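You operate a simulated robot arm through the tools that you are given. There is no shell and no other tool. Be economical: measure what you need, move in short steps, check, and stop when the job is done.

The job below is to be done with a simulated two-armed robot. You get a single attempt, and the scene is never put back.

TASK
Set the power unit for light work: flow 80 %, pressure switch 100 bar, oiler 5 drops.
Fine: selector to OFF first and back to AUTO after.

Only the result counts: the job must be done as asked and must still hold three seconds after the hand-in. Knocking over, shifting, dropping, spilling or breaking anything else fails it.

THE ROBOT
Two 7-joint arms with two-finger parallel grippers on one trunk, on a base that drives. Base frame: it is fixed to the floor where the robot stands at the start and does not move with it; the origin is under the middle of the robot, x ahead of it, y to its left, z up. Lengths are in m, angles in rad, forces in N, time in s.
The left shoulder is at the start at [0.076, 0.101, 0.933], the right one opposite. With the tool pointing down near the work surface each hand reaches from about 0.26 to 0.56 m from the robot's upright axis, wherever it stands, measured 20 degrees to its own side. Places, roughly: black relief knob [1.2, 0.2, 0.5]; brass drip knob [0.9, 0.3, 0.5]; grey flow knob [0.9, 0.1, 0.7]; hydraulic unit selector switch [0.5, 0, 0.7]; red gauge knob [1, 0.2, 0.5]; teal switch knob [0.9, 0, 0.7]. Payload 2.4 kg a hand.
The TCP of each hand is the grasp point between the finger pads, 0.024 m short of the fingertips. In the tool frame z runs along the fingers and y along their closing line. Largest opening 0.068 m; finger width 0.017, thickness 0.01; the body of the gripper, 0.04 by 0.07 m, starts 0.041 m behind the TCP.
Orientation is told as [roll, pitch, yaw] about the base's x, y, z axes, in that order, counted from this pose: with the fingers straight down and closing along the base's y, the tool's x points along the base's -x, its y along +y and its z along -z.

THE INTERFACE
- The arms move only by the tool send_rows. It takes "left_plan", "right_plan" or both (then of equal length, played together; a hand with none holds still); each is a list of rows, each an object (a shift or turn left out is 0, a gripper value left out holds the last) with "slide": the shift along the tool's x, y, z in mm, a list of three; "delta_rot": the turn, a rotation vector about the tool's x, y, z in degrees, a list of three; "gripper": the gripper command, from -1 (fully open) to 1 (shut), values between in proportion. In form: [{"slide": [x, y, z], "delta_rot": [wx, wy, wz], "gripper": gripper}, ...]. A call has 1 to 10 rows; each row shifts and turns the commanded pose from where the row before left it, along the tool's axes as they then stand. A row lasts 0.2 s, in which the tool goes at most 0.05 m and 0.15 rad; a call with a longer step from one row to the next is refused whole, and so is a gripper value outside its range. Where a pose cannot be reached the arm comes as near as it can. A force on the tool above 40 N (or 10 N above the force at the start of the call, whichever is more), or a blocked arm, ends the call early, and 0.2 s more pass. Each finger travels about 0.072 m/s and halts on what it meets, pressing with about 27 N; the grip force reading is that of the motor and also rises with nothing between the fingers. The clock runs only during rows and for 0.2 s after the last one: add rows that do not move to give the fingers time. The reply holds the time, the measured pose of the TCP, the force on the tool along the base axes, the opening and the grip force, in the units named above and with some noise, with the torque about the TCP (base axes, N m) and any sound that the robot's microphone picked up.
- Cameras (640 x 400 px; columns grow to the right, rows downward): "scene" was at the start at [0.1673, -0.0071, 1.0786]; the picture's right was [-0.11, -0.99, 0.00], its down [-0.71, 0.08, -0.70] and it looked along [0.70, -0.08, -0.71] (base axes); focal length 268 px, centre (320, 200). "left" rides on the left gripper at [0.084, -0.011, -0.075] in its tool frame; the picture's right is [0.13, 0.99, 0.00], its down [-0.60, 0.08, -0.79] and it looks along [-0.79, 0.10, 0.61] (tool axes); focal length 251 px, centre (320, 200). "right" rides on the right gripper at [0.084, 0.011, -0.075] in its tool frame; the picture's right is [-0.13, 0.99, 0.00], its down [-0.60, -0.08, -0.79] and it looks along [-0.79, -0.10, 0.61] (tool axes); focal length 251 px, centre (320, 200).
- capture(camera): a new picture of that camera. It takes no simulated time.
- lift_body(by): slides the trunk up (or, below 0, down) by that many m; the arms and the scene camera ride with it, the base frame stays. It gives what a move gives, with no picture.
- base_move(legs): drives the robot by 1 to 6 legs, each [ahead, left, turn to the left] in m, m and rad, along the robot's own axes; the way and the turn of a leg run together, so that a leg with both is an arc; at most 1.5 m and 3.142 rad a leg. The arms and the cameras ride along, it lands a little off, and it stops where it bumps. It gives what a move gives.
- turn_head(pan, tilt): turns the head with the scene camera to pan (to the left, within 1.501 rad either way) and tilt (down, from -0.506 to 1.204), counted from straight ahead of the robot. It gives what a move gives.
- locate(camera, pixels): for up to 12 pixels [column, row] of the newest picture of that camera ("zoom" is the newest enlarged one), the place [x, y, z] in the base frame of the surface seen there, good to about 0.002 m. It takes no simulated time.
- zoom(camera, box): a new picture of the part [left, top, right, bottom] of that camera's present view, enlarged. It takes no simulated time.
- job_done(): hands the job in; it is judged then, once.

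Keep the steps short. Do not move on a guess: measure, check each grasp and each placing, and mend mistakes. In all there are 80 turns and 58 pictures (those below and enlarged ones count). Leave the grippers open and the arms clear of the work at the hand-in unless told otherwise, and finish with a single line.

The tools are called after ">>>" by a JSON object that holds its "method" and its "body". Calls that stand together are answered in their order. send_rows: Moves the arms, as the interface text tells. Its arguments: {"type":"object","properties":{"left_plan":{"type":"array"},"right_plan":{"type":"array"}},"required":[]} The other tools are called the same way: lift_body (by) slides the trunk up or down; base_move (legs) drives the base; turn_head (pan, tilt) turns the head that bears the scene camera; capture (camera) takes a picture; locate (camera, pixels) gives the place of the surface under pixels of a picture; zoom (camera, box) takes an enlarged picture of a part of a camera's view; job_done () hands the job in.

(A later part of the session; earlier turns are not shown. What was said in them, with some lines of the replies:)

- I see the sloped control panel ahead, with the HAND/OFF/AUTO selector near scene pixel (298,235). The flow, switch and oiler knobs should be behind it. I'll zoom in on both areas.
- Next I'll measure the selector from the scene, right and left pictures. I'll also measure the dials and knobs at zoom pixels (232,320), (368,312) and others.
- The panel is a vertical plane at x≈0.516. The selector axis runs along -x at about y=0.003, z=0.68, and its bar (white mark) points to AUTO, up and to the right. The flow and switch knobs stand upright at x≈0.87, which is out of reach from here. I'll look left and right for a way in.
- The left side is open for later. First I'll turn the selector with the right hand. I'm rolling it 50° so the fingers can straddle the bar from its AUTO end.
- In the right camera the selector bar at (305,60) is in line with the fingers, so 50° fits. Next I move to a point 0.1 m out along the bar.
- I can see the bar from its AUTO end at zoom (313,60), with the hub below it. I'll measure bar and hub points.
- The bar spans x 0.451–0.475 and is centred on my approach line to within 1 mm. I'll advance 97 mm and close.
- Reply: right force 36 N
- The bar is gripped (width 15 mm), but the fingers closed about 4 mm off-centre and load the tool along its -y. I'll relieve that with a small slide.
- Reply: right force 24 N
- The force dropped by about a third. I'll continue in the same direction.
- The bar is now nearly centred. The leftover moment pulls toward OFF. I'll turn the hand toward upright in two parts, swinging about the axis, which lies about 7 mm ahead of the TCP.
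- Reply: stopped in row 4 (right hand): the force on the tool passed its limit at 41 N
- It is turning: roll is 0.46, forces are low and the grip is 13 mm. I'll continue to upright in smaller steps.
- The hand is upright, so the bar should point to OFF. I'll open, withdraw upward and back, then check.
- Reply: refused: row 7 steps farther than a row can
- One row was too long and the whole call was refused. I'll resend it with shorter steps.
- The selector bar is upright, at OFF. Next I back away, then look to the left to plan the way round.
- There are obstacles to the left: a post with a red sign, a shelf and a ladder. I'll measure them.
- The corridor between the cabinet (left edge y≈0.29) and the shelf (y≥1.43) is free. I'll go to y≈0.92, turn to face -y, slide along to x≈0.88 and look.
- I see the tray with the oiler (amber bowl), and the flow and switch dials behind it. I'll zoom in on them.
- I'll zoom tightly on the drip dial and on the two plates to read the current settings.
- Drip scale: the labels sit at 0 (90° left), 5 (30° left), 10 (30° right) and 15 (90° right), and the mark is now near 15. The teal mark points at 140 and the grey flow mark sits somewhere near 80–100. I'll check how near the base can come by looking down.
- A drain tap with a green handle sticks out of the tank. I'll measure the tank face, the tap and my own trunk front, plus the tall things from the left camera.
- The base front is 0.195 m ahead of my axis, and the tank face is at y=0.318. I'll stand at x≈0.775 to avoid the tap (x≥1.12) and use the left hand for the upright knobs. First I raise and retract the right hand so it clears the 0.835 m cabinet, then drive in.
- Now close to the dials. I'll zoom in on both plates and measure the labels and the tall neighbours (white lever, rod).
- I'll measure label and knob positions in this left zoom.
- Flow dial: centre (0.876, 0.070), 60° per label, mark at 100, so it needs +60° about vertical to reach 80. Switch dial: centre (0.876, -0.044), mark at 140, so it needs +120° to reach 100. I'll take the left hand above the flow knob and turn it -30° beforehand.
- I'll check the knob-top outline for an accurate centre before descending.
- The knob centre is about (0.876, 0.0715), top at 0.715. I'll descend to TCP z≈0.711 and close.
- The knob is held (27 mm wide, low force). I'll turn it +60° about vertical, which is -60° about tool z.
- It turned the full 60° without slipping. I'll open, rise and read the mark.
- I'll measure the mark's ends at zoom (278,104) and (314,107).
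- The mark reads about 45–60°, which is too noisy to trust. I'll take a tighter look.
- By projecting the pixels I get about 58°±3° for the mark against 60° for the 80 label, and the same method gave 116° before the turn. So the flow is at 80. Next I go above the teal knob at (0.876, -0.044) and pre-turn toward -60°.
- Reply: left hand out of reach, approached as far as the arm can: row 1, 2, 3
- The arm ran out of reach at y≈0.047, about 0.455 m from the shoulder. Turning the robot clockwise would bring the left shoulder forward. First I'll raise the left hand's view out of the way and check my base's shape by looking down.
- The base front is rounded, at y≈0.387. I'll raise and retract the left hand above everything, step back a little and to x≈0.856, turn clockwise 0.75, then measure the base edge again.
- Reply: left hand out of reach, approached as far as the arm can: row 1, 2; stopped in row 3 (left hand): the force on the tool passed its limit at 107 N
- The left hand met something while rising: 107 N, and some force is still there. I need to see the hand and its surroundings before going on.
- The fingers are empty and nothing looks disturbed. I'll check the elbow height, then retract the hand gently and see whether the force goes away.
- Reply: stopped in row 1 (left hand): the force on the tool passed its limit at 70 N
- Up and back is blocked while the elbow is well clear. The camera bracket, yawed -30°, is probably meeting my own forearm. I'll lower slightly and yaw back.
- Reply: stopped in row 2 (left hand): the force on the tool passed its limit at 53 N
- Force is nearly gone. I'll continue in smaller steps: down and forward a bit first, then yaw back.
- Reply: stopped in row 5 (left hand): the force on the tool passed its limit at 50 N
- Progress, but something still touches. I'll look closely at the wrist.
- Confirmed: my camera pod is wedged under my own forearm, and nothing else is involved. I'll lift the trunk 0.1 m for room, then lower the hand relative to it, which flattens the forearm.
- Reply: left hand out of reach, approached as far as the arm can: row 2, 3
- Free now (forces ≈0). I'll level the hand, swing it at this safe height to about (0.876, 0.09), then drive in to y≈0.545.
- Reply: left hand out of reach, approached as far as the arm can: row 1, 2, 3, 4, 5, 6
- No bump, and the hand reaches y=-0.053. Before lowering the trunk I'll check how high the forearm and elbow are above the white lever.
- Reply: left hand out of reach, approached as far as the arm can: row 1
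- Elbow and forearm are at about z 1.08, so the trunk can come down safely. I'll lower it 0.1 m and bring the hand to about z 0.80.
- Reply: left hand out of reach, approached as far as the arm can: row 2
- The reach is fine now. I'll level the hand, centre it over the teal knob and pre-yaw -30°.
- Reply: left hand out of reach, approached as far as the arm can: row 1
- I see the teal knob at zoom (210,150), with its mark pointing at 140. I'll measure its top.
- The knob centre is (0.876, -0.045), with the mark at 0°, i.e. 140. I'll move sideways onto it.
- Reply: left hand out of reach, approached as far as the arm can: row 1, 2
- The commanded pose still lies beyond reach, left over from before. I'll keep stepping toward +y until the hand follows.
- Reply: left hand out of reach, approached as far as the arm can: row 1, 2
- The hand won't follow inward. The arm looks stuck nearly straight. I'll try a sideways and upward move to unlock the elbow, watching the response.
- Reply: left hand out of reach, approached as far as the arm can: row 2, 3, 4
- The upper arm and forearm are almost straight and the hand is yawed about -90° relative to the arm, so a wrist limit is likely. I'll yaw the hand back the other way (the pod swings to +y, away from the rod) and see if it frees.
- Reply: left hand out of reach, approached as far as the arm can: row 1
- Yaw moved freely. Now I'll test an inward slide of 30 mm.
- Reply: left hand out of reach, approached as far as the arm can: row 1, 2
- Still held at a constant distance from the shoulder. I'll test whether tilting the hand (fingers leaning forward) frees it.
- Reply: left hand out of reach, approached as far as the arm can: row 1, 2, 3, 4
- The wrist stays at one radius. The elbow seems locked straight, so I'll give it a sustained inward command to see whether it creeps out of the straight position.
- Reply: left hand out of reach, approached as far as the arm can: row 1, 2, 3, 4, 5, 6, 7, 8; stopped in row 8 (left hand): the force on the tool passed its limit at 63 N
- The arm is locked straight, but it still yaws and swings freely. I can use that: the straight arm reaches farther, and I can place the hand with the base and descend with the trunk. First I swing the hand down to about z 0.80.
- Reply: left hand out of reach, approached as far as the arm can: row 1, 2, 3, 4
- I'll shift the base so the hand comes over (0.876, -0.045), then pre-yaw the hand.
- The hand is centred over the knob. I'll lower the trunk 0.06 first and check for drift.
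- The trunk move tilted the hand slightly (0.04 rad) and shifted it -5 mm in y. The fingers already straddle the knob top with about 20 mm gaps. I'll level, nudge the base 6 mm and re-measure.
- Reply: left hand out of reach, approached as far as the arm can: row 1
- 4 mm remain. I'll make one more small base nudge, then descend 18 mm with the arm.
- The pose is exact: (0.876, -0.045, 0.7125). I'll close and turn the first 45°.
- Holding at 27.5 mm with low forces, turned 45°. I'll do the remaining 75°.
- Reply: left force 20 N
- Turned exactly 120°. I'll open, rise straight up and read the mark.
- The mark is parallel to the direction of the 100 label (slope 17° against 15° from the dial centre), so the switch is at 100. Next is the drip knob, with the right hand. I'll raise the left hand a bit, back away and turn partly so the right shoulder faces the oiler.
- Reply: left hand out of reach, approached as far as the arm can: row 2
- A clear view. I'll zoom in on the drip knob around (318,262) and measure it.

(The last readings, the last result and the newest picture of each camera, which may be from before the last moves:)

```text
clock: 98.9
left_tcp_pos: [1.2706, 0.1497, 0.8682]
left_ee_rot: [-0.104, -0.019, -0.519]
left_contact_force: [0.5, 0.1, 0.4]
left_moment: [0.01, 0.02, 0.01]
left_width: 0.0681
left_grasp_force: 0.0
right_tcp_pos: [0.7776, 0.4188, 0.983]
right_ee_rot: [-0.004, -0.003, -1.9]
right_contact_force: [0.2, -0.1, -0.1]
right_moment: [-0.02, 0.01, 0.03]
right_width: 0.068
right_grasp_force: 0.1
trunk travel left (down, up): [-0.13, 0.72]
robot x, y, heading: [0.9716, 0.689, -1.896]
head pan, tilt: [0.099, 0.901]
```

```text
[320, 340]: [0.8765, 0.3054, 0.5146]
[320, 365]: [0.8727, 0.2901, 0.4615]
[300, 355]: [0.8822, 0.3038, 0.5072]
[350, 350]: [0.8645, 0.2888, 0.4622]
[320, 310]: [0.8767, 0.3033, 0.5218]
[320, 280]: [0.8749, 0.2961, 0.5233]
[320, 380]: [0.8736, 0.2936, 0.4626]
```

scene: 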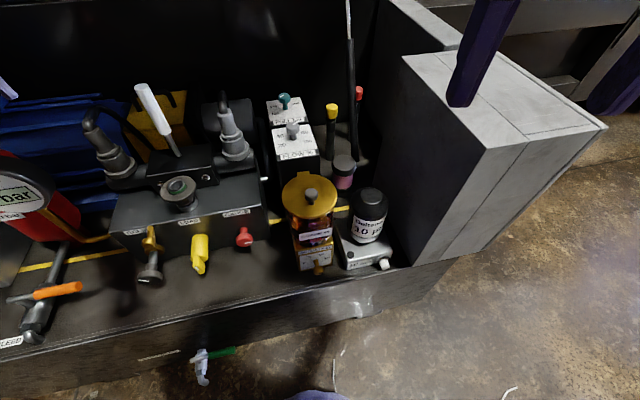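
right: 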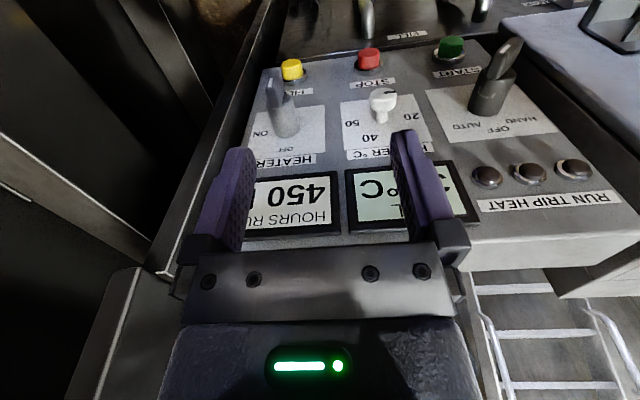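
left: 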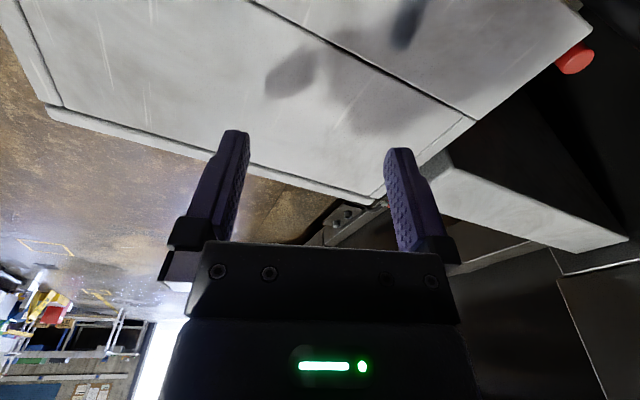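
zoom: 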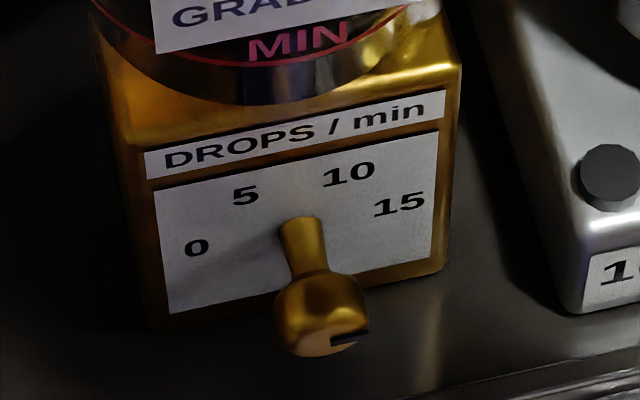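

The drip knob centre is (0.876, 0.5145 in z), head y 0.292–0.3055, plate at y≈0.276, and the mark lies along the 0–15 line pointing at 15. So it needs +120° about base +y. I'll bring the right hand down outside the tray while yawing, then pitch the fingers to point at -y.

>>> {"method": "send_rows", "body": {"right_plan": [{"slide": [0, 0, 40], "delta_rot": [0, 0, -6.3]}, {"slide": [0, 0, 40], "delta_rot": [0, 0, -6.3]}, {"slide": [0, 0, 40], "delta_rot": [0, 0, -6.3]}, {"slide": [0, 18, 42]}, {"slide": [0, 18, 42]}, {"slide": [0, 18, 42]}, {"slide": [0, 18, 42]}, {"slide": [0, 18, 42]}, {}]}}

>>> {"method": "send_rows", "body": {"right_plan": [{"slide": [0.8, 0, 11], "delta_rot": [0, -8.2, 0]}, {"slide": [2.3, 0, 10.7], "delta_rot": [0, -8.2, 0]}, {"slide": [3.9, 0, 10.3], "delta_rot": [0, -8.2, 0]}, {"slide": [5.3, 0, 9.6], "delta_rot": [0, -8.2, 0]}, {"slide": [6.6, 0, 8.8], "delta_rot": [0, -8.2, 0]}, {"slide": [7.8, 0, 7.8], "delta_rot": [0, -8.2, 0]}, {"slide": [8.8, 0, 6.6], "delta_rot": [0, -8.2, 0]}, {"slide": [9.7, 0, 5.3], "delta_rot": [0, -8.2, 0]}, {"slide": [10.3, 0, 3.8], "delta_rot": [0, -8.2, 0]}, {"slide": [10.8, 0, 2.3], "delta_rot": [0, -8.2, 0]}]}}

```text
clock: 100.9
left_tcp_pos: [1.271, 0.1492, 0.869]
left_ee_rot: [-0.102, -0.02, -0.521]
left_contact_force: [-0.1, 0.3, -0.6]
left_moment: [0.0, -0.02, 0.01]
left_width: 0.0681
left_grasp_force: 0.0
right_tcp_pos: [0.8656, 0.4194, 0.6528]
right_ee_rot: [-0.005, -0.001, -1.571]
right_contact_force: [-0.3, 0.8, -0.2]
right_moment: [0.01, 0.0, -0.01]
right_width: 0.0681
right_grasp_force: 0.0
trunk travel left (down, up): [-0.13, 0.72]
robot x, y, heading: [0.9725, 0.6888, -1.907]
head pan, tilt: [0.099, 0.901]
```

```text
clock: 103.1
left_tcp_pos: [1.2705, 0.1488, 0.87]
left_ee_rot: [-0.104, -0.021, -0.52]
left_contact_force: [-0.8, 0.8, 0.6]
left_moment: [0.03, -0.01, 0.04]
left_width: 0.0678
left_grasp_force: 0.1
right_tcp_pos: [0.9039, 0.362, 0.7242]
right_ee_rot: [-0.055, -1.417, -1.539]
right_contact_force: [0.0, 0.1, -0.3]
right_moment: [0.02, 0.02, 0.02]
right_width: 0.0683
right_grasp_force: 0.0
right hand out of reach, approached as far as the arm can: row 5, 6, 7, 8, 9, 10
trunk travel left (down, up): [-0.13, 0.72]
robot x, y, heading: [0.9723, 0.6871, -1.9]
head pan, tilt: [0.099, 0.901]
```

Horizontal fingers aren't reachable here: the arm stopped at a wrist limit, in free space. Instead I'll use a lean of about 35–40° from above-front, which is reachable, and swing the hand about the knob's axis in two gripped turns. First I go back to that lean.

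>>> {"method": "send_rows", "body": {"right_plan": [{"delta_rot": [0, 8.2, 0]}, {"delta_rot": [0, 8.2, 0]}, {"delta_rot": [0, 8.2, 0]}, {"delta_rot": [0, 8.2, 0]}, {"delta_rot": [0, 8.2, 0]}, {"slide": [30, 0, 10]}, {"slide": [30, 0, 10]}, {}]}}

```text
clock: 104.9
left_tcp_pos: [1.271, 0.149, 0.8694]
left_ee_rot: [-0.103, -0.019, -0.521]
left_contact_force: [-0.2, 0.3, -0.1]
left_moment: [0.01, -0.03, -0.01]
left_width: 0.0679
left_grasp_force: 0.1
right_tcp_pos: [0.9028, 0.3943, 0.6696]
right_ee_rot: [-0.006, -0.719, -1.569]
right_contact_force: [-1.2, -0.9, -0.4]
right_moment: [-0.01, -0.02, -0.02]
right_width: 0.0682
right_grasp_force: 0.1
trunk travel left (down, up): [-0.13, 0.72]
robot x, y, heading: [0.9733, 0.6894, -1.905]
head pan, tilt: [0.099, 0.901]
```

Reachable here with a 41° lean, no stop. I'll swing -30° about the knob's axis direction, part-close the fingers to 44 mm, and go to a point 74 mm before the knob.

>>> {"method": "send_rows", "body": {"right_plan": [{"delta_rot": [-5.64, 0, 4.94], "gripper": -0.3}, {"delta_rot": [-5.64, 0, 4.94]}, {"delta_rot": [-5.64, 0, 4.94]}, {"delta_rot": [-5.64, 0, 4.94]}, {"slide": [2.9, -33.8, 26.6]}, {"slide": [2.9, -33.8, 26.6]}, {"slide": [2.9, -33.8, 26.6]}, {}]}}

>>> {"method": "zoom", "body": {"camera": "right", "box": [160, 0, 480, 200]}}

```text
clock: 106.7
left_tcp_pos: [1.2696, 0.1496, 0.8687]
left_ee_rot: [-0.102, -0.02, -0.521]
left_contact_force: [1.0, -0.6, 0.2]
left_moment: [-0.01, -0.03, 0.01]
left_width: 0.068
left_grasp_force: 0.1
right_tcp_pos: [0.9019, 0.3921, 0.6736]
right_ee_rot: [0.409, -0.624, -1.819]
right_contact_force: [0.4, 0.0, 0.5]
right_moment: [-0.02, -0.01, -0.02]
right_width: 0.0444
right_grasp_force: 0.2
right hand out of reach, approached as far as the arm can: row 3, 4, 5, 6, 7
trunk travel left (down, up): [-0.13, 0.72]
robot x, y, heading: [0.9688, 0.6851, -1.895]
head pan, tilt: [0.099, 0.901]
```

```text
2.00 times, centred on (320, 100) of right
```

zoom: 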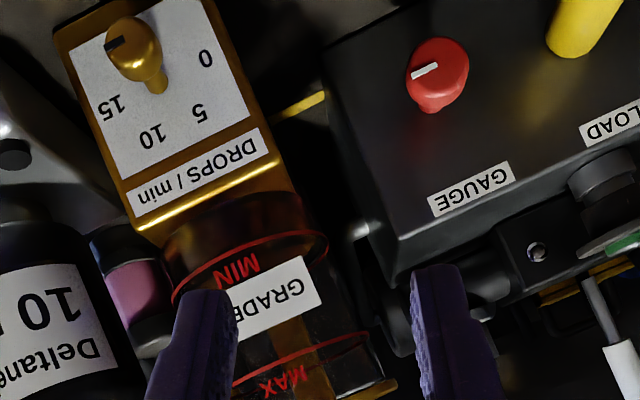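

The -30° swing ran into a wrist limit at about 25°, so the slides were not carried out. I'll undo the swing and approach unswung, turning from 0° to positive instead.

>>> {"method": "send_rows", "body": {"right_plan": [{"delta_rot": [5.64, 0, -4.94]}, {"delta_rot": [5.64, 0, -4.94]}, {"delta_rot": [5.64, 0, -4.94]}, {"delta_rot": [3, 0, -2.6]}, {"slide": [10.4, -8.7, 35.2]}, {"slide": [10.4, -8.7, 35.2]}, {"slide": [10.4, -8.7, 35.2]}, {}]}}

```text
clock: 108.5
left_tcp_pos: [1.2711, 0.1496, 0.8689]
left_ee_rot: [-0.103, -0.02, -0.52]
left_contact_force: [0.3, -0.7, -0.2]
left_moment: [0.0, 0.0, 0.01]
left_width: 0.0679
left_grasp_force: 0.0
right_tcp_pos: [0.8624, 0.3487, 0.5757]
right_ee_rot: [-0.168, -0.662, -1.443]
right_contact_force: [-0.3, -0.6, -0.1]
right_moment: [-0.03, 0.0, 0.01]
right_width: 0.0442
right_grasp_force: 0.0
trunk travel left (down, up): [-0.13, 0.72]
robot x, y, heading: [0.9726, 0.6873, -1.895]
head pan, tilt: [0.099, 0.901]
```

It moved freely and now sits about +11° swung. I'll test a swing back toward -20° at this lower place, where there is more room.

>>> {"method": "send_rows", "body": {"right_plan": [{"delta_rot": [-5.8, 0, 5.1]}, {"delta_rot": [-5.8, 0, 5.1]}, {"delta_rot": [-5.8, 0, 5.1]}, {"delta_rot": [-5.8, 0, 5.1]}, {}]}}

```text
clock: 109.7
left_tcp_pos: [1.2704, 0.1502, 0.8702]
left_ee_rot: [-0.101, -0.02, -0.52]
left_contact_force: [0.3, 0.5, 0.5]
left_moment: [-0.01, -0.01, 0.0]
left_width: 0.068
left_grasp_force: 0.0
right_tcp_pos: [0.8801, 0.3406, 0.5866]
right_ee_rot: [0.42, -0.569, -1.813]
right_contact_force: [-0.2, 0.4, -0.7]
right_moment: [0.04, 0.0, 0.03]
right_width: 0.0442
right_grasp_force: 0.1
right hand out of reach, approached as far as the arm can: row 2, 3
trunk travel left (down, up): [-0.13, 0.72]
robot x, y, heading: [0.9738, 0.6918, -1.9]
head pan, tilt: [0.099, 0.901]
```

Swing of -20° reached, and by my computation the fingers' plane contains the knob axis. I'll align sideways, then advance onto the knob without closing and check.

>>> {"method": "send_rows", "body": {"right_plan": [{"slide": [2.2, -14.3, 0]}, {"slide": [2.2, -14.3, 0]}, {"slide": [0, 0, 37]}, {"slide": [0, 0, 37]}, {}]}}

>>> {"method": "zoom", "body": {"camera": "right", "box": [160, 60, 480, 260]}}

```text
clock: 110.9
left_tcp_pos: [1.2697, 0.1498, 0.87]
left_ee_rot: [-0.104, -0.021, -0.521]
left_contact_force: [-1.0, -0.1, -0.3]
left_moment: [0.02, 0.0, -0.01]
left_width: 0.0682
left_grasp_force: 0.0
right_tcp_pos: [0.8754, 0.3002, 0.5177]
right_ee_rot: [0.42, -0.568, -1.813]
right_contact_force: [-0.2, 0.5, -0.7]
right_moment: [0.02, 0.0, 0.04]
right_width: 0.0444
right_grasp_force: 0.0
trunk travel left (down, up): [-0.13, 0.72]
robot x, y, heading: [0.9709, 0.6917, -1.895]
head pan, tilt: [0.099, 0.901]
```

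```text
2.00 times, centred on (320, 160) of right
```

zoom: 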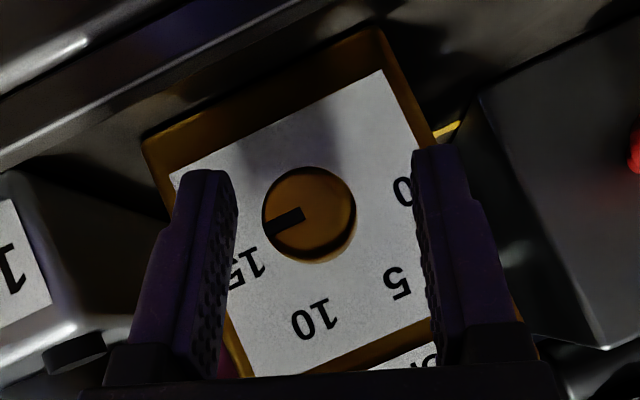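

The knob sits between the fingers, with the mark at 15. I'll close and turn the first 60°.

>>> {"method": "send_rows", "body": {"right_plan": [{"gripper": 1}, {}, {"delta_rot": [6.13, 0, -4.32]}, {"delta_rot": [6.13, 0, -4.32]}, {"delta_rot": [6.13, 0, -4.32]}, {"delta_rot": [6.13, 0, -4.32]}, {"delta_rot": [6.13, 0, -4.32]}, {"delta_rot": [6.13, 0, -4.32]}, {"delta_rot": [6.13, 0, -4.32]}, {"delta_rot": [6.13, 0, -4.32]}]}}

>>> {"method": "zoom", "body": {"camera": "right", "box": [160, 60, 480, 260]}}

```text
clock: 111.9
left_tcp_pos: [1.2731, 0.1507, 0.8692]
left_ee_rot: [-0.102, -0.019, -0.514]
left_contact_force: [0.3, -1.0, -0.8]
left_moment: [-0.01, -0.01, -0.01]
left_width: 0.0679
left_grasp_force: 0.0
right_tcp_pos: [0.8746, 0.3007, 0.5177]
right_ee_rot: [0.138, -0.605, -1.633]
right_contact_force: [4.5, -1.8, 0.1]
right_moment: [0.09, -0.06, 0.17]
right_width: 0.0215
right_grasp_force: 38.0
right hand out of reach, approached as far as the arm can: row 3
trunk travel left (down, up): [-0.13, 0.72]
robot x, y, heading: [0.9726, 0.6896, -1.892]
head pan, tilt: [0.099, 0.901]
stopped in row 5 (right hand): the force on the tool passed its limit at 43 N (the readings are from after the stop); the commanded pose is now the measured one
```

```text
2.00 times, centred on (320, 160) of right
```

zoom: 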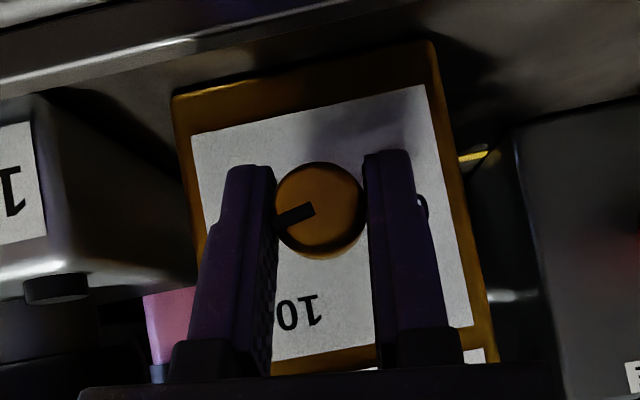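

The knob turned with the hand by about 13°, then the force limit stopped the call; forces are now low. I'll continue with smaller steps.

>>> {"method": "send_rows", "body": {"right_plan": [{"delta_rot": [4.27, 0, -2.97]}, {"delta_rot": [4.27, 0, -2.97]}, {"delta_rot": [4.27, 0, -2.97]}, {"delta_rot": [4.27, 0, -2.97]}, {"delta_rot": [4.27, 0, -2.97]}, {"delta_rot": [4.27, 0, -2.97]}, {"delta_rot": [4.27, 0, -2.97]}, {"delta_rot": [4.27, 0, -2.97]}, {"delta_rot": [4.27, 0, -2.97]}, {"delta_rot": [4.27, 0, -2.97]}]}}

```text
clock: 113.3
left_tcp_pos: [1.2756, 0.1522, 0.8698]
left_ee_rot: [-0.1, -0.02, -0.512]
left_contact_force: [-0.6, 0.5, -0.3]
left_moment: [-0.02, 0.02, -0.03]
left_width: 0.0682
left_grasp_force: 0.0
right_tcp_pos: [0.8778, 0.3027, 0.5177]
right_ee_rot: [-0.475, -0.552, -1.282]
right_contact_force: [5.2, -2.3, -3.4]
right_moment: [0.14, -0.06, 0.0]
right_width: 0.0217
right_grasp_force: 38.3
trunk travel left (down, up): [-0.13, 0.72]
robot x, y, heading: [0.9684, 0.6854, -1.893]
head pan, tilt: [0.099, 0.901]
stopped in row 6 (right hand): the force on the tool passed its limit at 42 N (the readings are from after the stop); the commanded pose is now the measured one
```

So far 42° turned (swing now +22°) with the grip solid. I'll continue up to about +54°.

>>> {"method": "send_rows", "body": {"right_plan": [{"delta_rot": [3.27, 0, -2.31]}, {"delta_rot": [3.27, 0, -2.31]}, {"delta_rot": [3.27, 0, -2.31]}, {"delta_rot": [3.27, 0, -2.31]}, {"delta_rot": [3.27, 0, -2.31]}, {"delta_rot": [3.27, 0, -2.31]}, {"delta_rot": [3.27, 0, -2.31]}, {"delta_rot": [3.27, 0, -2.31]}, {}]}}

>>> {"method": "zoom", "body": {"camera": "right", "box": [160, 60, 480, 260]}}

```text
clock: 114.7
left_tcp_pos: [1.2756, 0.1504, 0.8682]
left_ee_rot: [-0.1, -0.017, -0.512]
left_contact_force: [0.1, -0.4, 0.5]
left_moment: [0.01, 0.02, 0.0]
left_width: 0.0679
left_grasp_force: 0.0
right_tcp_pos: [0.8815, 0.3016, 0.5157]
right_ee_rot: [-0.892, -0.401, -1.074]
right_contact_force: [3.1, -10.2, -13.0]
right_moment: [0.06, -0.11, 0.11]
right_width: 0.0217
right_grasp_force: 37.5
trunk travel left (down, up): [-0.13, 0.72]
robot x, y, heading: [0.9745, 0.6879, -1.892]
head pan, tilt: [0.099, 0.901]
stopped in row 7 (right hand): the force on the tool passed its limit at 42 N (the readings are from after the stop); the commanded pose is now the measured one
```

```text
2.00 times, centred on (320, 160) of right
```

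zoom: 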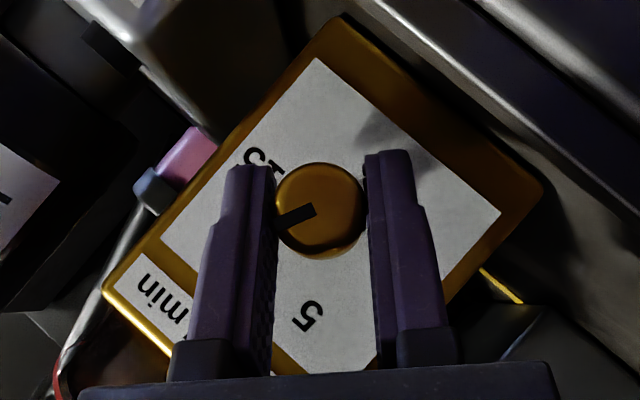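

Now about 64° turned (swing +44°). I'll open slightly, re-centre, swing back about 57°, regrip, and turn again.

>>> {"method": "send_rows", "body": {"right_plan": [{"gripper": -0.3}, {}, {"slide": [1.6, -4.3, 2.2]}, {"delta_rot": [-6.64, 0, 4.8]}, {"delta_rot": [-6.64, 0, 4.8]}, {"delta_rot": [-6.64, 0, 4.8]}, {"delta_rot": [-6.64, 0, 4.8]}, {"delta_rot": [-6.64, 0, 4.8]}, {"delta_rot": [-6.64, 0, 4.8]}, {"delta_rot": [-6.64, 0, 4.8]}]}}

>>> {"method": "send_rows", "body": {"right_plan": [{"gripper": 1}, {}, {"delta_rot": [3.26, 0, -2.32]}, {"delta_rot": [3.26, 0, -2.32]}, {"delta_rot": [3.26, 0, -2.32]}, {"delta_rot": [3.26, 0, -2.32]}, {"delta_rot": [3.26, 0, -2.32]}, {"delta_rot": [3.26, 0, -2.32]}, {"delta_rot": [3.26, 0, -2.32]}, {}]}}

>>> {"method": "zoom", "body": {"camera": "right", "box": [160, 60, 480, 260]}}

```text
clock: 116.9
left_tcp_pos: [1.2759, 0.1511, 0.8692]
left_ee_rot: [-0.103, -0.019, -0.511]
left_contact_force: [-0.8, -0.3, 1.2]
left_moment: [-0.03, 0.0, -0.02]
left_width: 0.0679
left_grasp_force: 0.0
right_tcp_pos: [0.8751, 0.3024, 0.5188]
right_ee_rot: [0.243, -0.59, -1.692]
right_contact_force: [-0.4, -0.8, 0.0]
right_moment: [-0.01, -0.04, -0.01]
right_width: 0.0445
right_grasp_force: 0.1
trunk travel left (down, up): [-0.13, 0.72]
robot x, y, heading: [0.9738, 0.6902, -1.892]
head pan, tilt: [0.099, 0.901]
```

```text
clock: 119.1
left_tcp_pos: [1.2776, 0.151, 0.8699]
left_ee_rot: [-0.103, -0.018, -0.51]
left_contact_force: [-0.2, -0.2, -0.2]
left_moment: [-0.02, 0.02, 0.05]
left_width: 0.0677
left_grasp_force: 0.1
right_tcp_pos: [0.8767, 0.3022, 0.5177]
right_ee_rot: [-0.346, -0.576, -1.35]
right_contact_force: [13.0, -4.5, -3.9]
right_moment: [0.15, -0.1, 0.09]
right_width: 0.0213
right_grasp_force: 38.6
trunk travel left (down, up): [-0.13, 0.72]
robot x, y, heading: [0.9715, 0.6897, -1.89]
head pan, tilt: [0.099, 0.901]
```

```text
2.00 times, centred on (320, 160) of right
```

zoom: 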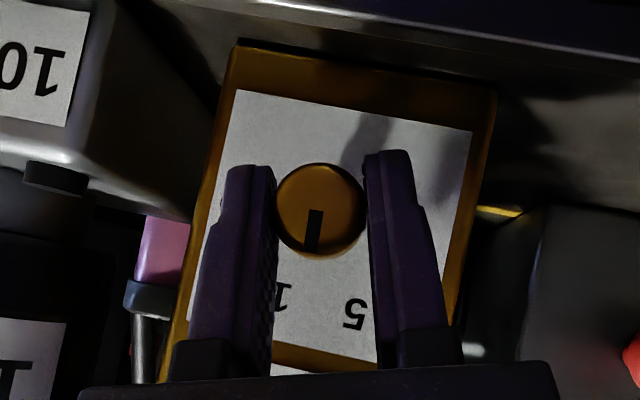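

Now about 92° in total, and the mark points midway between 10 and 5 as it should. The last 28° comes next.

>>> {"method": "send_rows", "body": {"right_plan": [{"delta_rot": [3.33, 0, -2.33]}, {"delta_rot": [3.33, 0, -2.33]}, {"delta_rot": [3.33, 0, -2.33]}, {"delta_rot": [3.33, 0, -2.33]}, {"delta_rot": [3.33, 0, -2.33]}, {"delta_rot": [3.33, 0, -2.33]}, {"delta_rot": [3.33, 0, -2.33]}, {}]}}

>>> {"method": "zoom", "body": {"camera": "right", "box": [220, 90, 440, 250]}}

```text
clock: 120.2
left_tcp_pos: [1.2781, 0.1532, 0.8688]
left_ee_rot: [-0.102, -0.017, -0.511]
left_contact_force: [0.3, 0.5, 0.2]
left_moment: [0.02, -0.01, 0.0]
left_width: 0.0683
left_grasp_force: 0.0
right_tcp_pos: [0.8798, 0.301, 0.5171]
right_ee_rot: [-0.67, -0.491, -1.178]
right_contact_force: [3.5, -4.7, -7.9]
right_moment: [0.15, -0.1, -0.06]
right_width: 0.0216
right_grasp_force: 38.7
trunk travel left (down, up): [-0.13, 0.72]
robot x, y, heading: [0.9697, 0.6899, -1.889]
head pan, tilt: [0.099, 0.901]
stopped in row 5 (right hand): the force on the tool passed its limit at 41 N (the readings are from after the stop); the commanded pose is now the measured one
```

```text
2.50 times, centred on (330, 170) of right
```

zoom: 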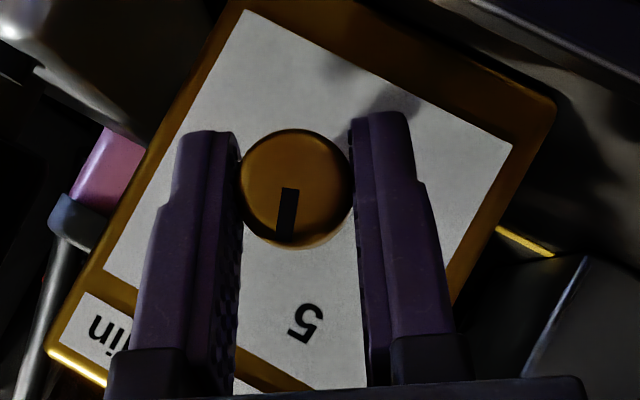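

Total 108°, with about 11.6° left; the mark is about 10° short of the 5. I'll finish the turn, open, and back straight off in one call, then look.

>>> {"method": "send_rows", "body": {"right_plan": [{"delta_rot": [2.43, 0, -1.73]}, {"delta_rot": [2.43, 0, -1.73]}, {"delta_rot": [2.43, 0, -1.73]}, {"delta_rot": [2.43, 0, -1.73]}, {}, {"gripper": -0.3}, {}, {"slide": [0, 0, -30]}, {"slide": [0, 0, -45]}, {}]}}

>>> {"method": "zoom", "body": {"camera": "scene", "box": [290, 235, 346, 280]}}

>>> {"method": "zoom", "body": {"camera": "right", "box": [200, 0, 440, 160]}}

```text
clock: 122.4
left_tcp_pos: [1.2771, 0.1529, 0.8688]
left_ee_rot: [-0.102, -0.018, -0.51]
left_contact_force: [-0.5, 0.0, 0.3]
left_moment: [0.0, 0.0, -0.01]
left_width: 0.068
left_grasp_force: 0.0
right_tcp_pos: [0.9201, 0.3472, 0.5601]
right_ee_rot: [-0.883, -0.408, -1.082]
right_contact_force: [0.5, 0.4, -0.8]
right_moment: [0.0, -0.01, 0.02]
right_width: 0.0441
right_grasp_force: 0.2
trunk travel left (down, up): [-0.13, 0.72]
robot x, y, heading: [0.9713, 0.6895, -1.89]
head pan, tilt: [0.099, 0.901]
```

```text
8.89 times, centred on (318, 258) of scene
```

zoom: 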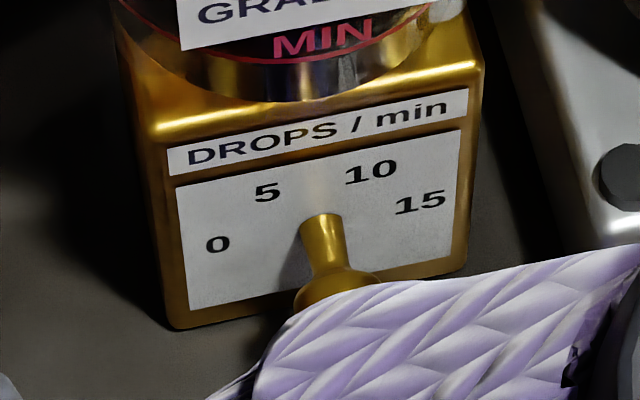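

```text
2.50 times, centred on (320, 80) of right
```

zoom: 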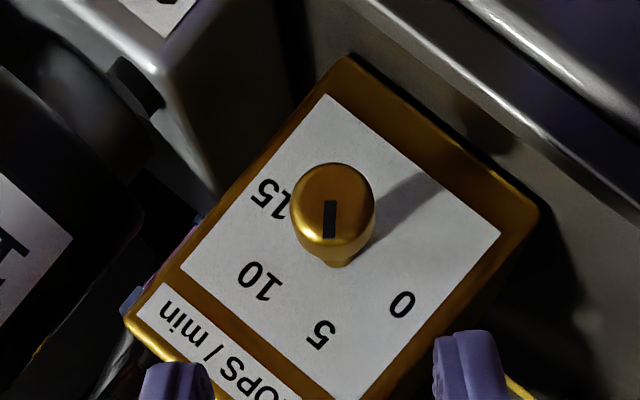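

The hand turned 120.5° in total. The mark in this view seems to lie between 30° and 40°, so I want a sharper look before leaving the knob.

>>> {"method": "zoom", "body": {"camera": "right", "box": [296, 62, 352, 102]}}

```text
10.00 times, centred on (324, 82) of right
```

zoom: 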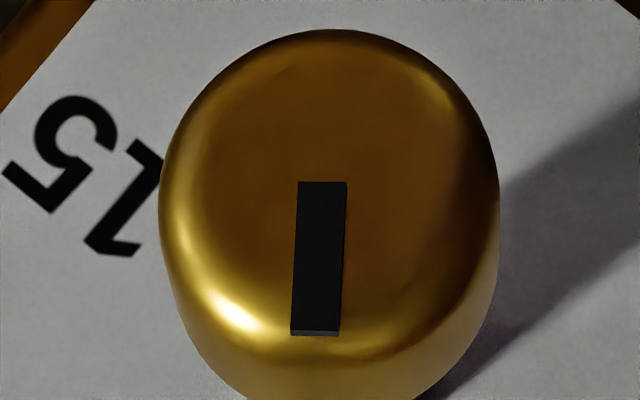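

The sharper view puts the mark at about 33–38°, i.e. a few degrees past 5. I'll regrip along the same line and turn back 4°, then withdraw. In the same go I'll straighten and raise the hand and drive back round to the front. The route keeps y≥0.93 past the cabinet and turns in the open.

>>> {"method": "send_rows", "body": {"right_plan": [{"slide": [0, 0, 37.5]}, {"slide": [0, 0, 37.5]}, {"gripper": 1}, {}, {"delta_rot": [-3.25, 0, 2.33]}, {}, {"gripper": -0.3}, {}, {"slide": [0, 0, -37]}, {"slide": [0, 0, -38]}]}}

>>> {"method": "zoom", "body": {"camera": "right", "box": [276, 50, 372, 110]}}

>>> {"method": "send_rows", "body": {"right_plan": [{"gripper": -0.3}, {}, {"slide": [0, 0, -45]}, {"delta_rot": [-5.24, 0, 3.73]}, {"delta_rot": [-5.24, 0, 3.73]}, {"delta_rot": [-5.24, 0, 3.73]}, {"delta_rot": [-5.24, 0, 3.73]}, {"delta_rot": [-5.24, 0, 3.73]}, {"delta_rot": [-5.24, 0, 3.73]}, {}]}}

>>> {"method": "send_rows", "body": {"right_plan": [{"delta_rot": [0, 8.5, 0], "gripper": -1}, {"delta_rot": [0, 8.5, 0]}, {"delta_rot": [0, 8.5, 0]}, {"delta_rot": [0, 8.5, 0]}, {"slide": [0, 0, -45], "delta_rot": [0, 0, 6.2]}, {"slide": [0, 0, -45], "delta_rot": [0, 0, 6.2]}, {"slide": [0, 0, -45], "delta_rot": [0, 0, 6.2]}, {"slide": [0, 0, -45]}, {"slide": [0, 0, -45]}, {"slide": [0, 0, -45]}]}}

>>> {"method": "zoom", "body": {"camera": "scene", "box": [290, 235, 346, 280]}}

>>> {"method": "base_move", "body": {"legs": [[-0.228, -0.075, 0], [0.3985, -1.206, 0], [0, 0, 1.89], [0, -0.93, 0], [0.3, 0, 0]]}}

```text
clock: 124.6
left_tcp_pos: [1.2772, 0.1517, 0.8691]
left_ee_rot: [-0.104, -0.019, -0.511]
left_contact_force: [-0.5, 1.0, 0.3]
left_moment: [0.0, -0.01, 0.0]
left_width: 0.068
left_grasp_force: 0.1
right_tcp_pos: [0.916, 0.3458, 0.5648]
right_ee_rot: [-0.815, -0.439, -1.112]
right_contact_force: [-0.1, 0.4, 0.1]
right_moment: [-0.03, 0.02, -0.03]
right_width: 0.0439
right_grasp_force: 0.1
trunk travel left (down, up): [-0.13, 0.72]
robot x, y, heading: [0.9684, 0.6886, -1.892]
head pan, tilt: [0.099, 0.901]
```

```text
6.67 times, centred on (324, 80) of right
```

zoom: 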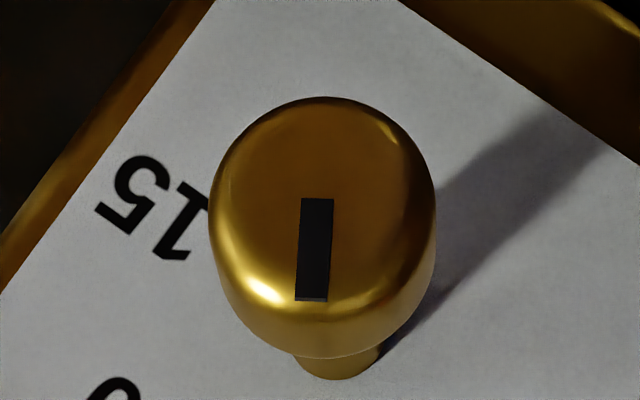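

```text
clock: 126.8
left_tcp_pos: [1.2785, 0.152, 0.871]
left_ee_rot: [-0.103, -0.019, -0.511]
left_contact_force: [0.3, -0.3, -0.1]
left_moment: [-0.01, -0.01, -0.02]
left_width: 0.0678
left_grasp_force: 0.2
right_tcp_pos: [0.9415, 0.3724, 0.5929]
right_ee_rot: [-0.051, -0.604, -1.517]
right_contact_force: [0.9, 0.3, 0.5]
right_moment: [0.04, 0.0, 0.01]
right_width: 0.0441
right_grasp_force: 0.0
trunk travel left (down, up): [-0.13, 0.72]
robot x, y, heading: [0.9718, 0.6885, -1.893]
head pan, tilt: [0.099, 0.901]
```

```text
clock: 129.0
left_tcp_pos: [1.2764, 0.1526, 0.8701]
left_ee_rot: [-0.104, -0.02, -0.513]
left_contact_force: [0.7, -0.6, 0.7]
left_moment: [0.03, 0.01, -0.02]
left_width: 0.068
left_grasp_force: 0.1
right_tcp_pos: [0.9539, 0.3772, 0.8613]
right_ee_rot: [-0.038, -0.025, -1.87]
right_contact_force: [0.5, -0.4, 0.7]
right_moment: [-0.01, -0.02, 0.02]
right_width: 0.0683
right_grasp_force: 0.0
trunk travel left (down, up): [-0.13, 0.72]
robot x, y, heading: [0.9744, 0.6894, -1.886]
head pan, tilt: [0.099, 0.901]
```

```text
8.89 times, centred on (318, 258) of scene
```

zoom: 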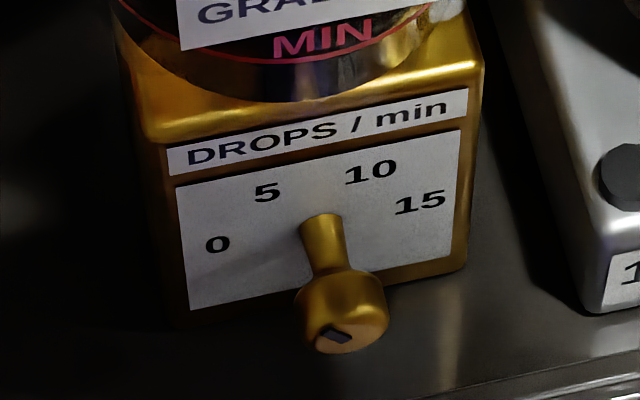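

```text
clock: 147.4
left_tcp_pos: [0.4138, 0.4545, 0.8702]
left_ee_rot: [-0.102, -0.021, 1.364]
left_contact_force: [0.1, -0.9, -0.2]
left_moment: [-0.03, -0.02, 0.04]
left_width: 0.068
left_grasp_force: 0.0
right_tcp_pos: [0.2958, 0.0788, 0.8625]
right_ee_rot: [-0.038, -0.024, 0.004]
right_contact_force: [-0.5, -0.5, 0.5]
right_moment: [0.01, 0.01, 0.01]
right_width: 0.0681
right_grasp_force: 0.0
trunk travel left (down, up): [-0.13, 0.72]
robot x, y, heading: [-0.0082, 0.0065, -0.011]
head pan, tilt: [0.099, 0.901]
5 turns are left
```

The scene view shows the drip mark at 29.6° left, exactly at 5. I'm back in front at (-0.008, 0.007). I'll level the right hand and bring it above the selector bar.

>>> {"method": "send_rows", "body": {"right_plan": [{"delta_rot": [-2.2, 1.4, 0]}, {"slide": [-41, -19, 0]}, {"slide": [-41, -19, 0]}, {"slide": [-41, -19, 0]}, {"slide": [-41, -19, 0]}, {"slide": [0, 0, 41]}, {"slide": [0, 0, 41]}, {"slide": [0, 0, 40]}, {}]}}

>>> {"method": "turn_head", "body": {"pan": -0.05, "tilt": 0.85}}

>>> {"method": "zoom", "body": {"camera": "right", "box": [160, 40, 480, 240]}}

>>> {"method": "locate", "body": {"camera": "zoom", "pixels": [[310, 60], [320, 60], [330, 60], [320, 90], [310, 100], [320, 110], [330, 100], [320, 130], [300, 150], [340, 150]]}}

```text
clock: 149.4
left_tcp_pos: [0.4133, 0.4538, 0.8693]
left_ee_rot: [-0.103, -0.019, 1.366]
left_contact_force: [0.8, 0.1, -0.4]
left_moment: [-0.01, 0.04, 0.02]
left_width: 0.0681
left_grasp_force: 0.0
right_tcp_pos: [0.4603, 0.0035, 0.7393]
right_ee_rot: [0.0, -0.001, 0.004]
right_contact_force: [-0.6, 0.1, -0.5]
right_moment: [-0.02, 0.01, -0.01]
right_width: 0.0679
right_grasp_force: 0.1
trunk travel left (down, up): [-0.13, 0.72]
robot x, y, heading: [-0.007, 0.0002, -0.015]
head pan, tilt: [0.099, 0.901]
```

```text
clock: 150.2
left_tcp_pos: [0.4144, 0.4539, 0.8694]
left_ee_rot: [-0.104, -0.019, 1.366]
left_contact_force: [0.8, -0.5, 0.1]
left_moment: [0.0, 0.03, -0.02]
left_width: 0.0681
left_grasp_force: 0.0
right_tcp_pos: [0.4586, 0.0037, 0.74]
right_ee_rot: [0.0, 0.001, 0.005]
right_contact_force: [0.2, -0.6, -0.1]
right_moment: [-0.01, 0.01, 0.0]
right_width: 0.0679
right_grasp_force: 0.1
trunk travel left (down, up): [-0.13, 0.72]
robot x, y, heading: [-0.009, 0.0019, -0.015]
head pan, tilt: [-0.051, 0.85]
```

```text
2.00 times, centred on (320, 140) of right
```

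zoom: 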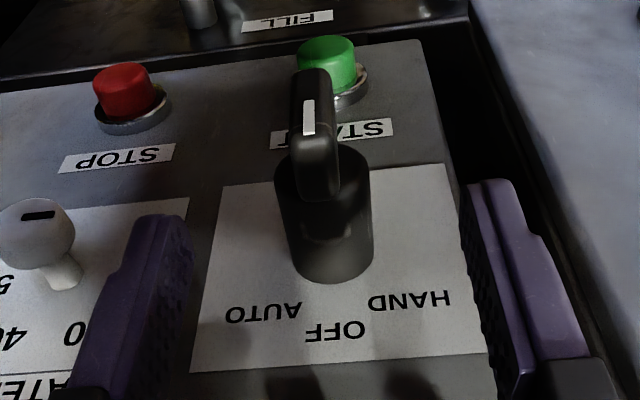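

```text
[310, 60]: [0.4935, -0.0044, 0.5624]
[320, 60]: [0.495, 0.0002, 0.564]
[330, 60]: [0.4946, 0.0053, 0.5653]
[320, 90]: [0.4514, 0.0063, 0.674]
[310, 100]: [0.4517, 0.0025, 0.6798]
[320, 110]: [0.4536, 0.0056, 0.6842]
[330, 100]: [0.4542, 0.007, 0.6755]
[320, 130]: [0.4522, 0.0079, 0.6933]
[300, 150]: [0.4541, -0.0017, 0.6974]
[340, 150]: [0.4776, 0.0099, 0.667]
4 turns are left
```

The bar is vertical at y≈0.003, in line with the open fingers. I'll descend 59 mm, close, and turn toward AUTO by 46° in two calls.

>>> {"method": "send_rows", "body": {"right_plan": [{"slide": [0, 0, 30]}, {"slide": [0, 0, 29]}, {"gripper": 1}, {}, {}, {"slide": [0, -0.5, 0], "delta_rot": [-5.75, 0, 0]}, {"slide": [0, -0.5, 0], "delta_rot": [-5.75, 0, 0]}, {"slide": [0, -0.5, 0], "delta_rot": [-5.75, 0, 0]}, {"slide": [0, -0.5, 0], "delta_rot": [-5.75, 0, 0]}, {}]}}

>>> {"method": "send_rows", "body": {"right_plan": [{"slide": [0, -0.5, 0], "delta_rot": [-5.75, 0, 0]}, {"slide": [0, -0.5, 0], "delta_rot": [-5.75, 0, 0]}, {"slide": [0, -0.5, 0], "delta_rot": [-5.75, 0, 0]}, {"slide": [0, -0.5, 0], "delta_rot": [-5.75, 0, 0]}, {}]}}

```text
clock: 152.3
left_tcp_pos: [0.4138, 0.4529, 0.8705]
left_ee_rot: [-0.102, -0.021, 1.363]
left_contact_force: [-0.6, 0.4, 0.1]
left_moment: [-0.03, 0.02, 0.05]
left_width: 0.068
left_grasp_force: 0.1
right_tcp_pos: [0.4606, -0.0007, 0.6808]
right_ee_rot: [0.401, -0.002, 0.003]
right_contact_force: [-3.4, -14.9, -4.0]
right_moment: [-0.07, -0.72, -0.45]
right_width: 0.0131
right_grasp_force: 33.0
trunk travel left (down, up): [-0.13, 0.72]
robot x, y, heading: [-0.0105, -0.0003, -0.016]
head pan, tilt: [-0.051, 0.85]
```

```text
clock: 153.6
left_tcp_pos: [0.4138, 0.4528, 0.8704]
left_ee_rot: [-0.101, -0.02, 1.366]
left_contact_force: [-1.0, 1.2, 0.1]
left_moment: [-0.01, 0.02, 0.01]
left_width: 0.0679
left_grasp_force: 0.1
right_tcp_pos: [0.4612, -0.0018, 0.6782]
right_ee_rot: [0.805, -0.001, 0.005]
right_contact_force: [-1.8, -25.7, -4.1]
right_moment: [-1.07, 0.41, 0.28]
right_width: 0.0132
right_grasp_force: 33.1
trunk travel left (down, up): [-0.13, 0.72]
robot x, y, heading: [-0.0064, 0.0006, -0.015]
head pan, tilt: [-0.051, 0.85]
3 turns are left
```

The selector followed to 46°, grip aligned, with an end-stop moment — AUTO. I'll open, withdraw along the fingers, back off and check.

>>> {"method": "send_rows", "body": {"right_plan": [{"gripper": -1}, {}, {}, {"slide": [0, 0, -35]}, {"slide": [0, 0, -40]}, {"slide": [0, 0, -40]}, {"slide": [40, 0, -20]}, {"slide": [45, 0, 0]}, {}]}}

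>>> {"method": "zoom", "body": {"camera": "scene", "box": [220, 110, 460, 260]}}

```text
clock: 155.6
left_tcp_pos: [0.4134, 0.4546, 0.87]
left_ee_rot: [-0.103, -0.019, 1.365]
left_contact_force: [0.9, -0.3, 0.2]
left_moment: [-0.03, -0.02, 0.03]
left_width: 0.0682
left_grasp_force: 0.1
right_tcp_pos: [0.3764, -0.0976, 0.7726]
right_ee_rot: [0.803, -0.002, 0.004]
right_contact_force: [-0.6, 0.4, 0.4]
right_moment: [0.01, 0.02, -0.02]
right_width: 0.068
right_grasp_force: 0.1
trunk travel left (down, up): [-0.13, 0.72]
robot x, y, heading: [-0.0105, 0.0032, -0.016]
head pan, tilt: [-0.051, 0.85]
```

```text
2.67 times, centred on (340, 185) of scene
2 turns are left
```

zoom: 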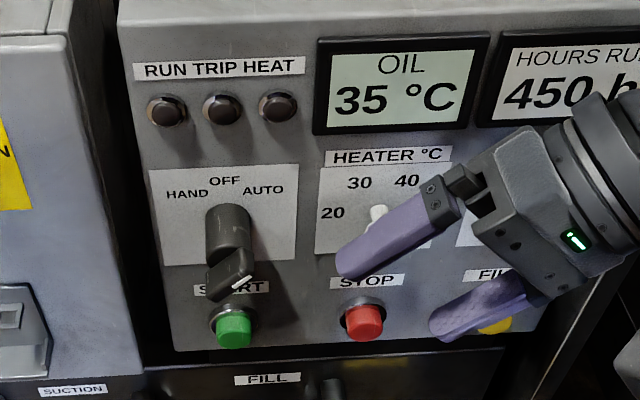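

The selector bar points to AUTO, as it did at the start. The hand is open and clear of the panel, so I'm handing in.

>>> {"method": "job_done", "body": {}}

```text
The job is handed in.
```

Selector went to OFF first, then I set flow to 80 %, pressure switch to 100 bar and oiler to 5 drops, and put the selector back to AUTO; final readings were by camera, good to a few degrees.
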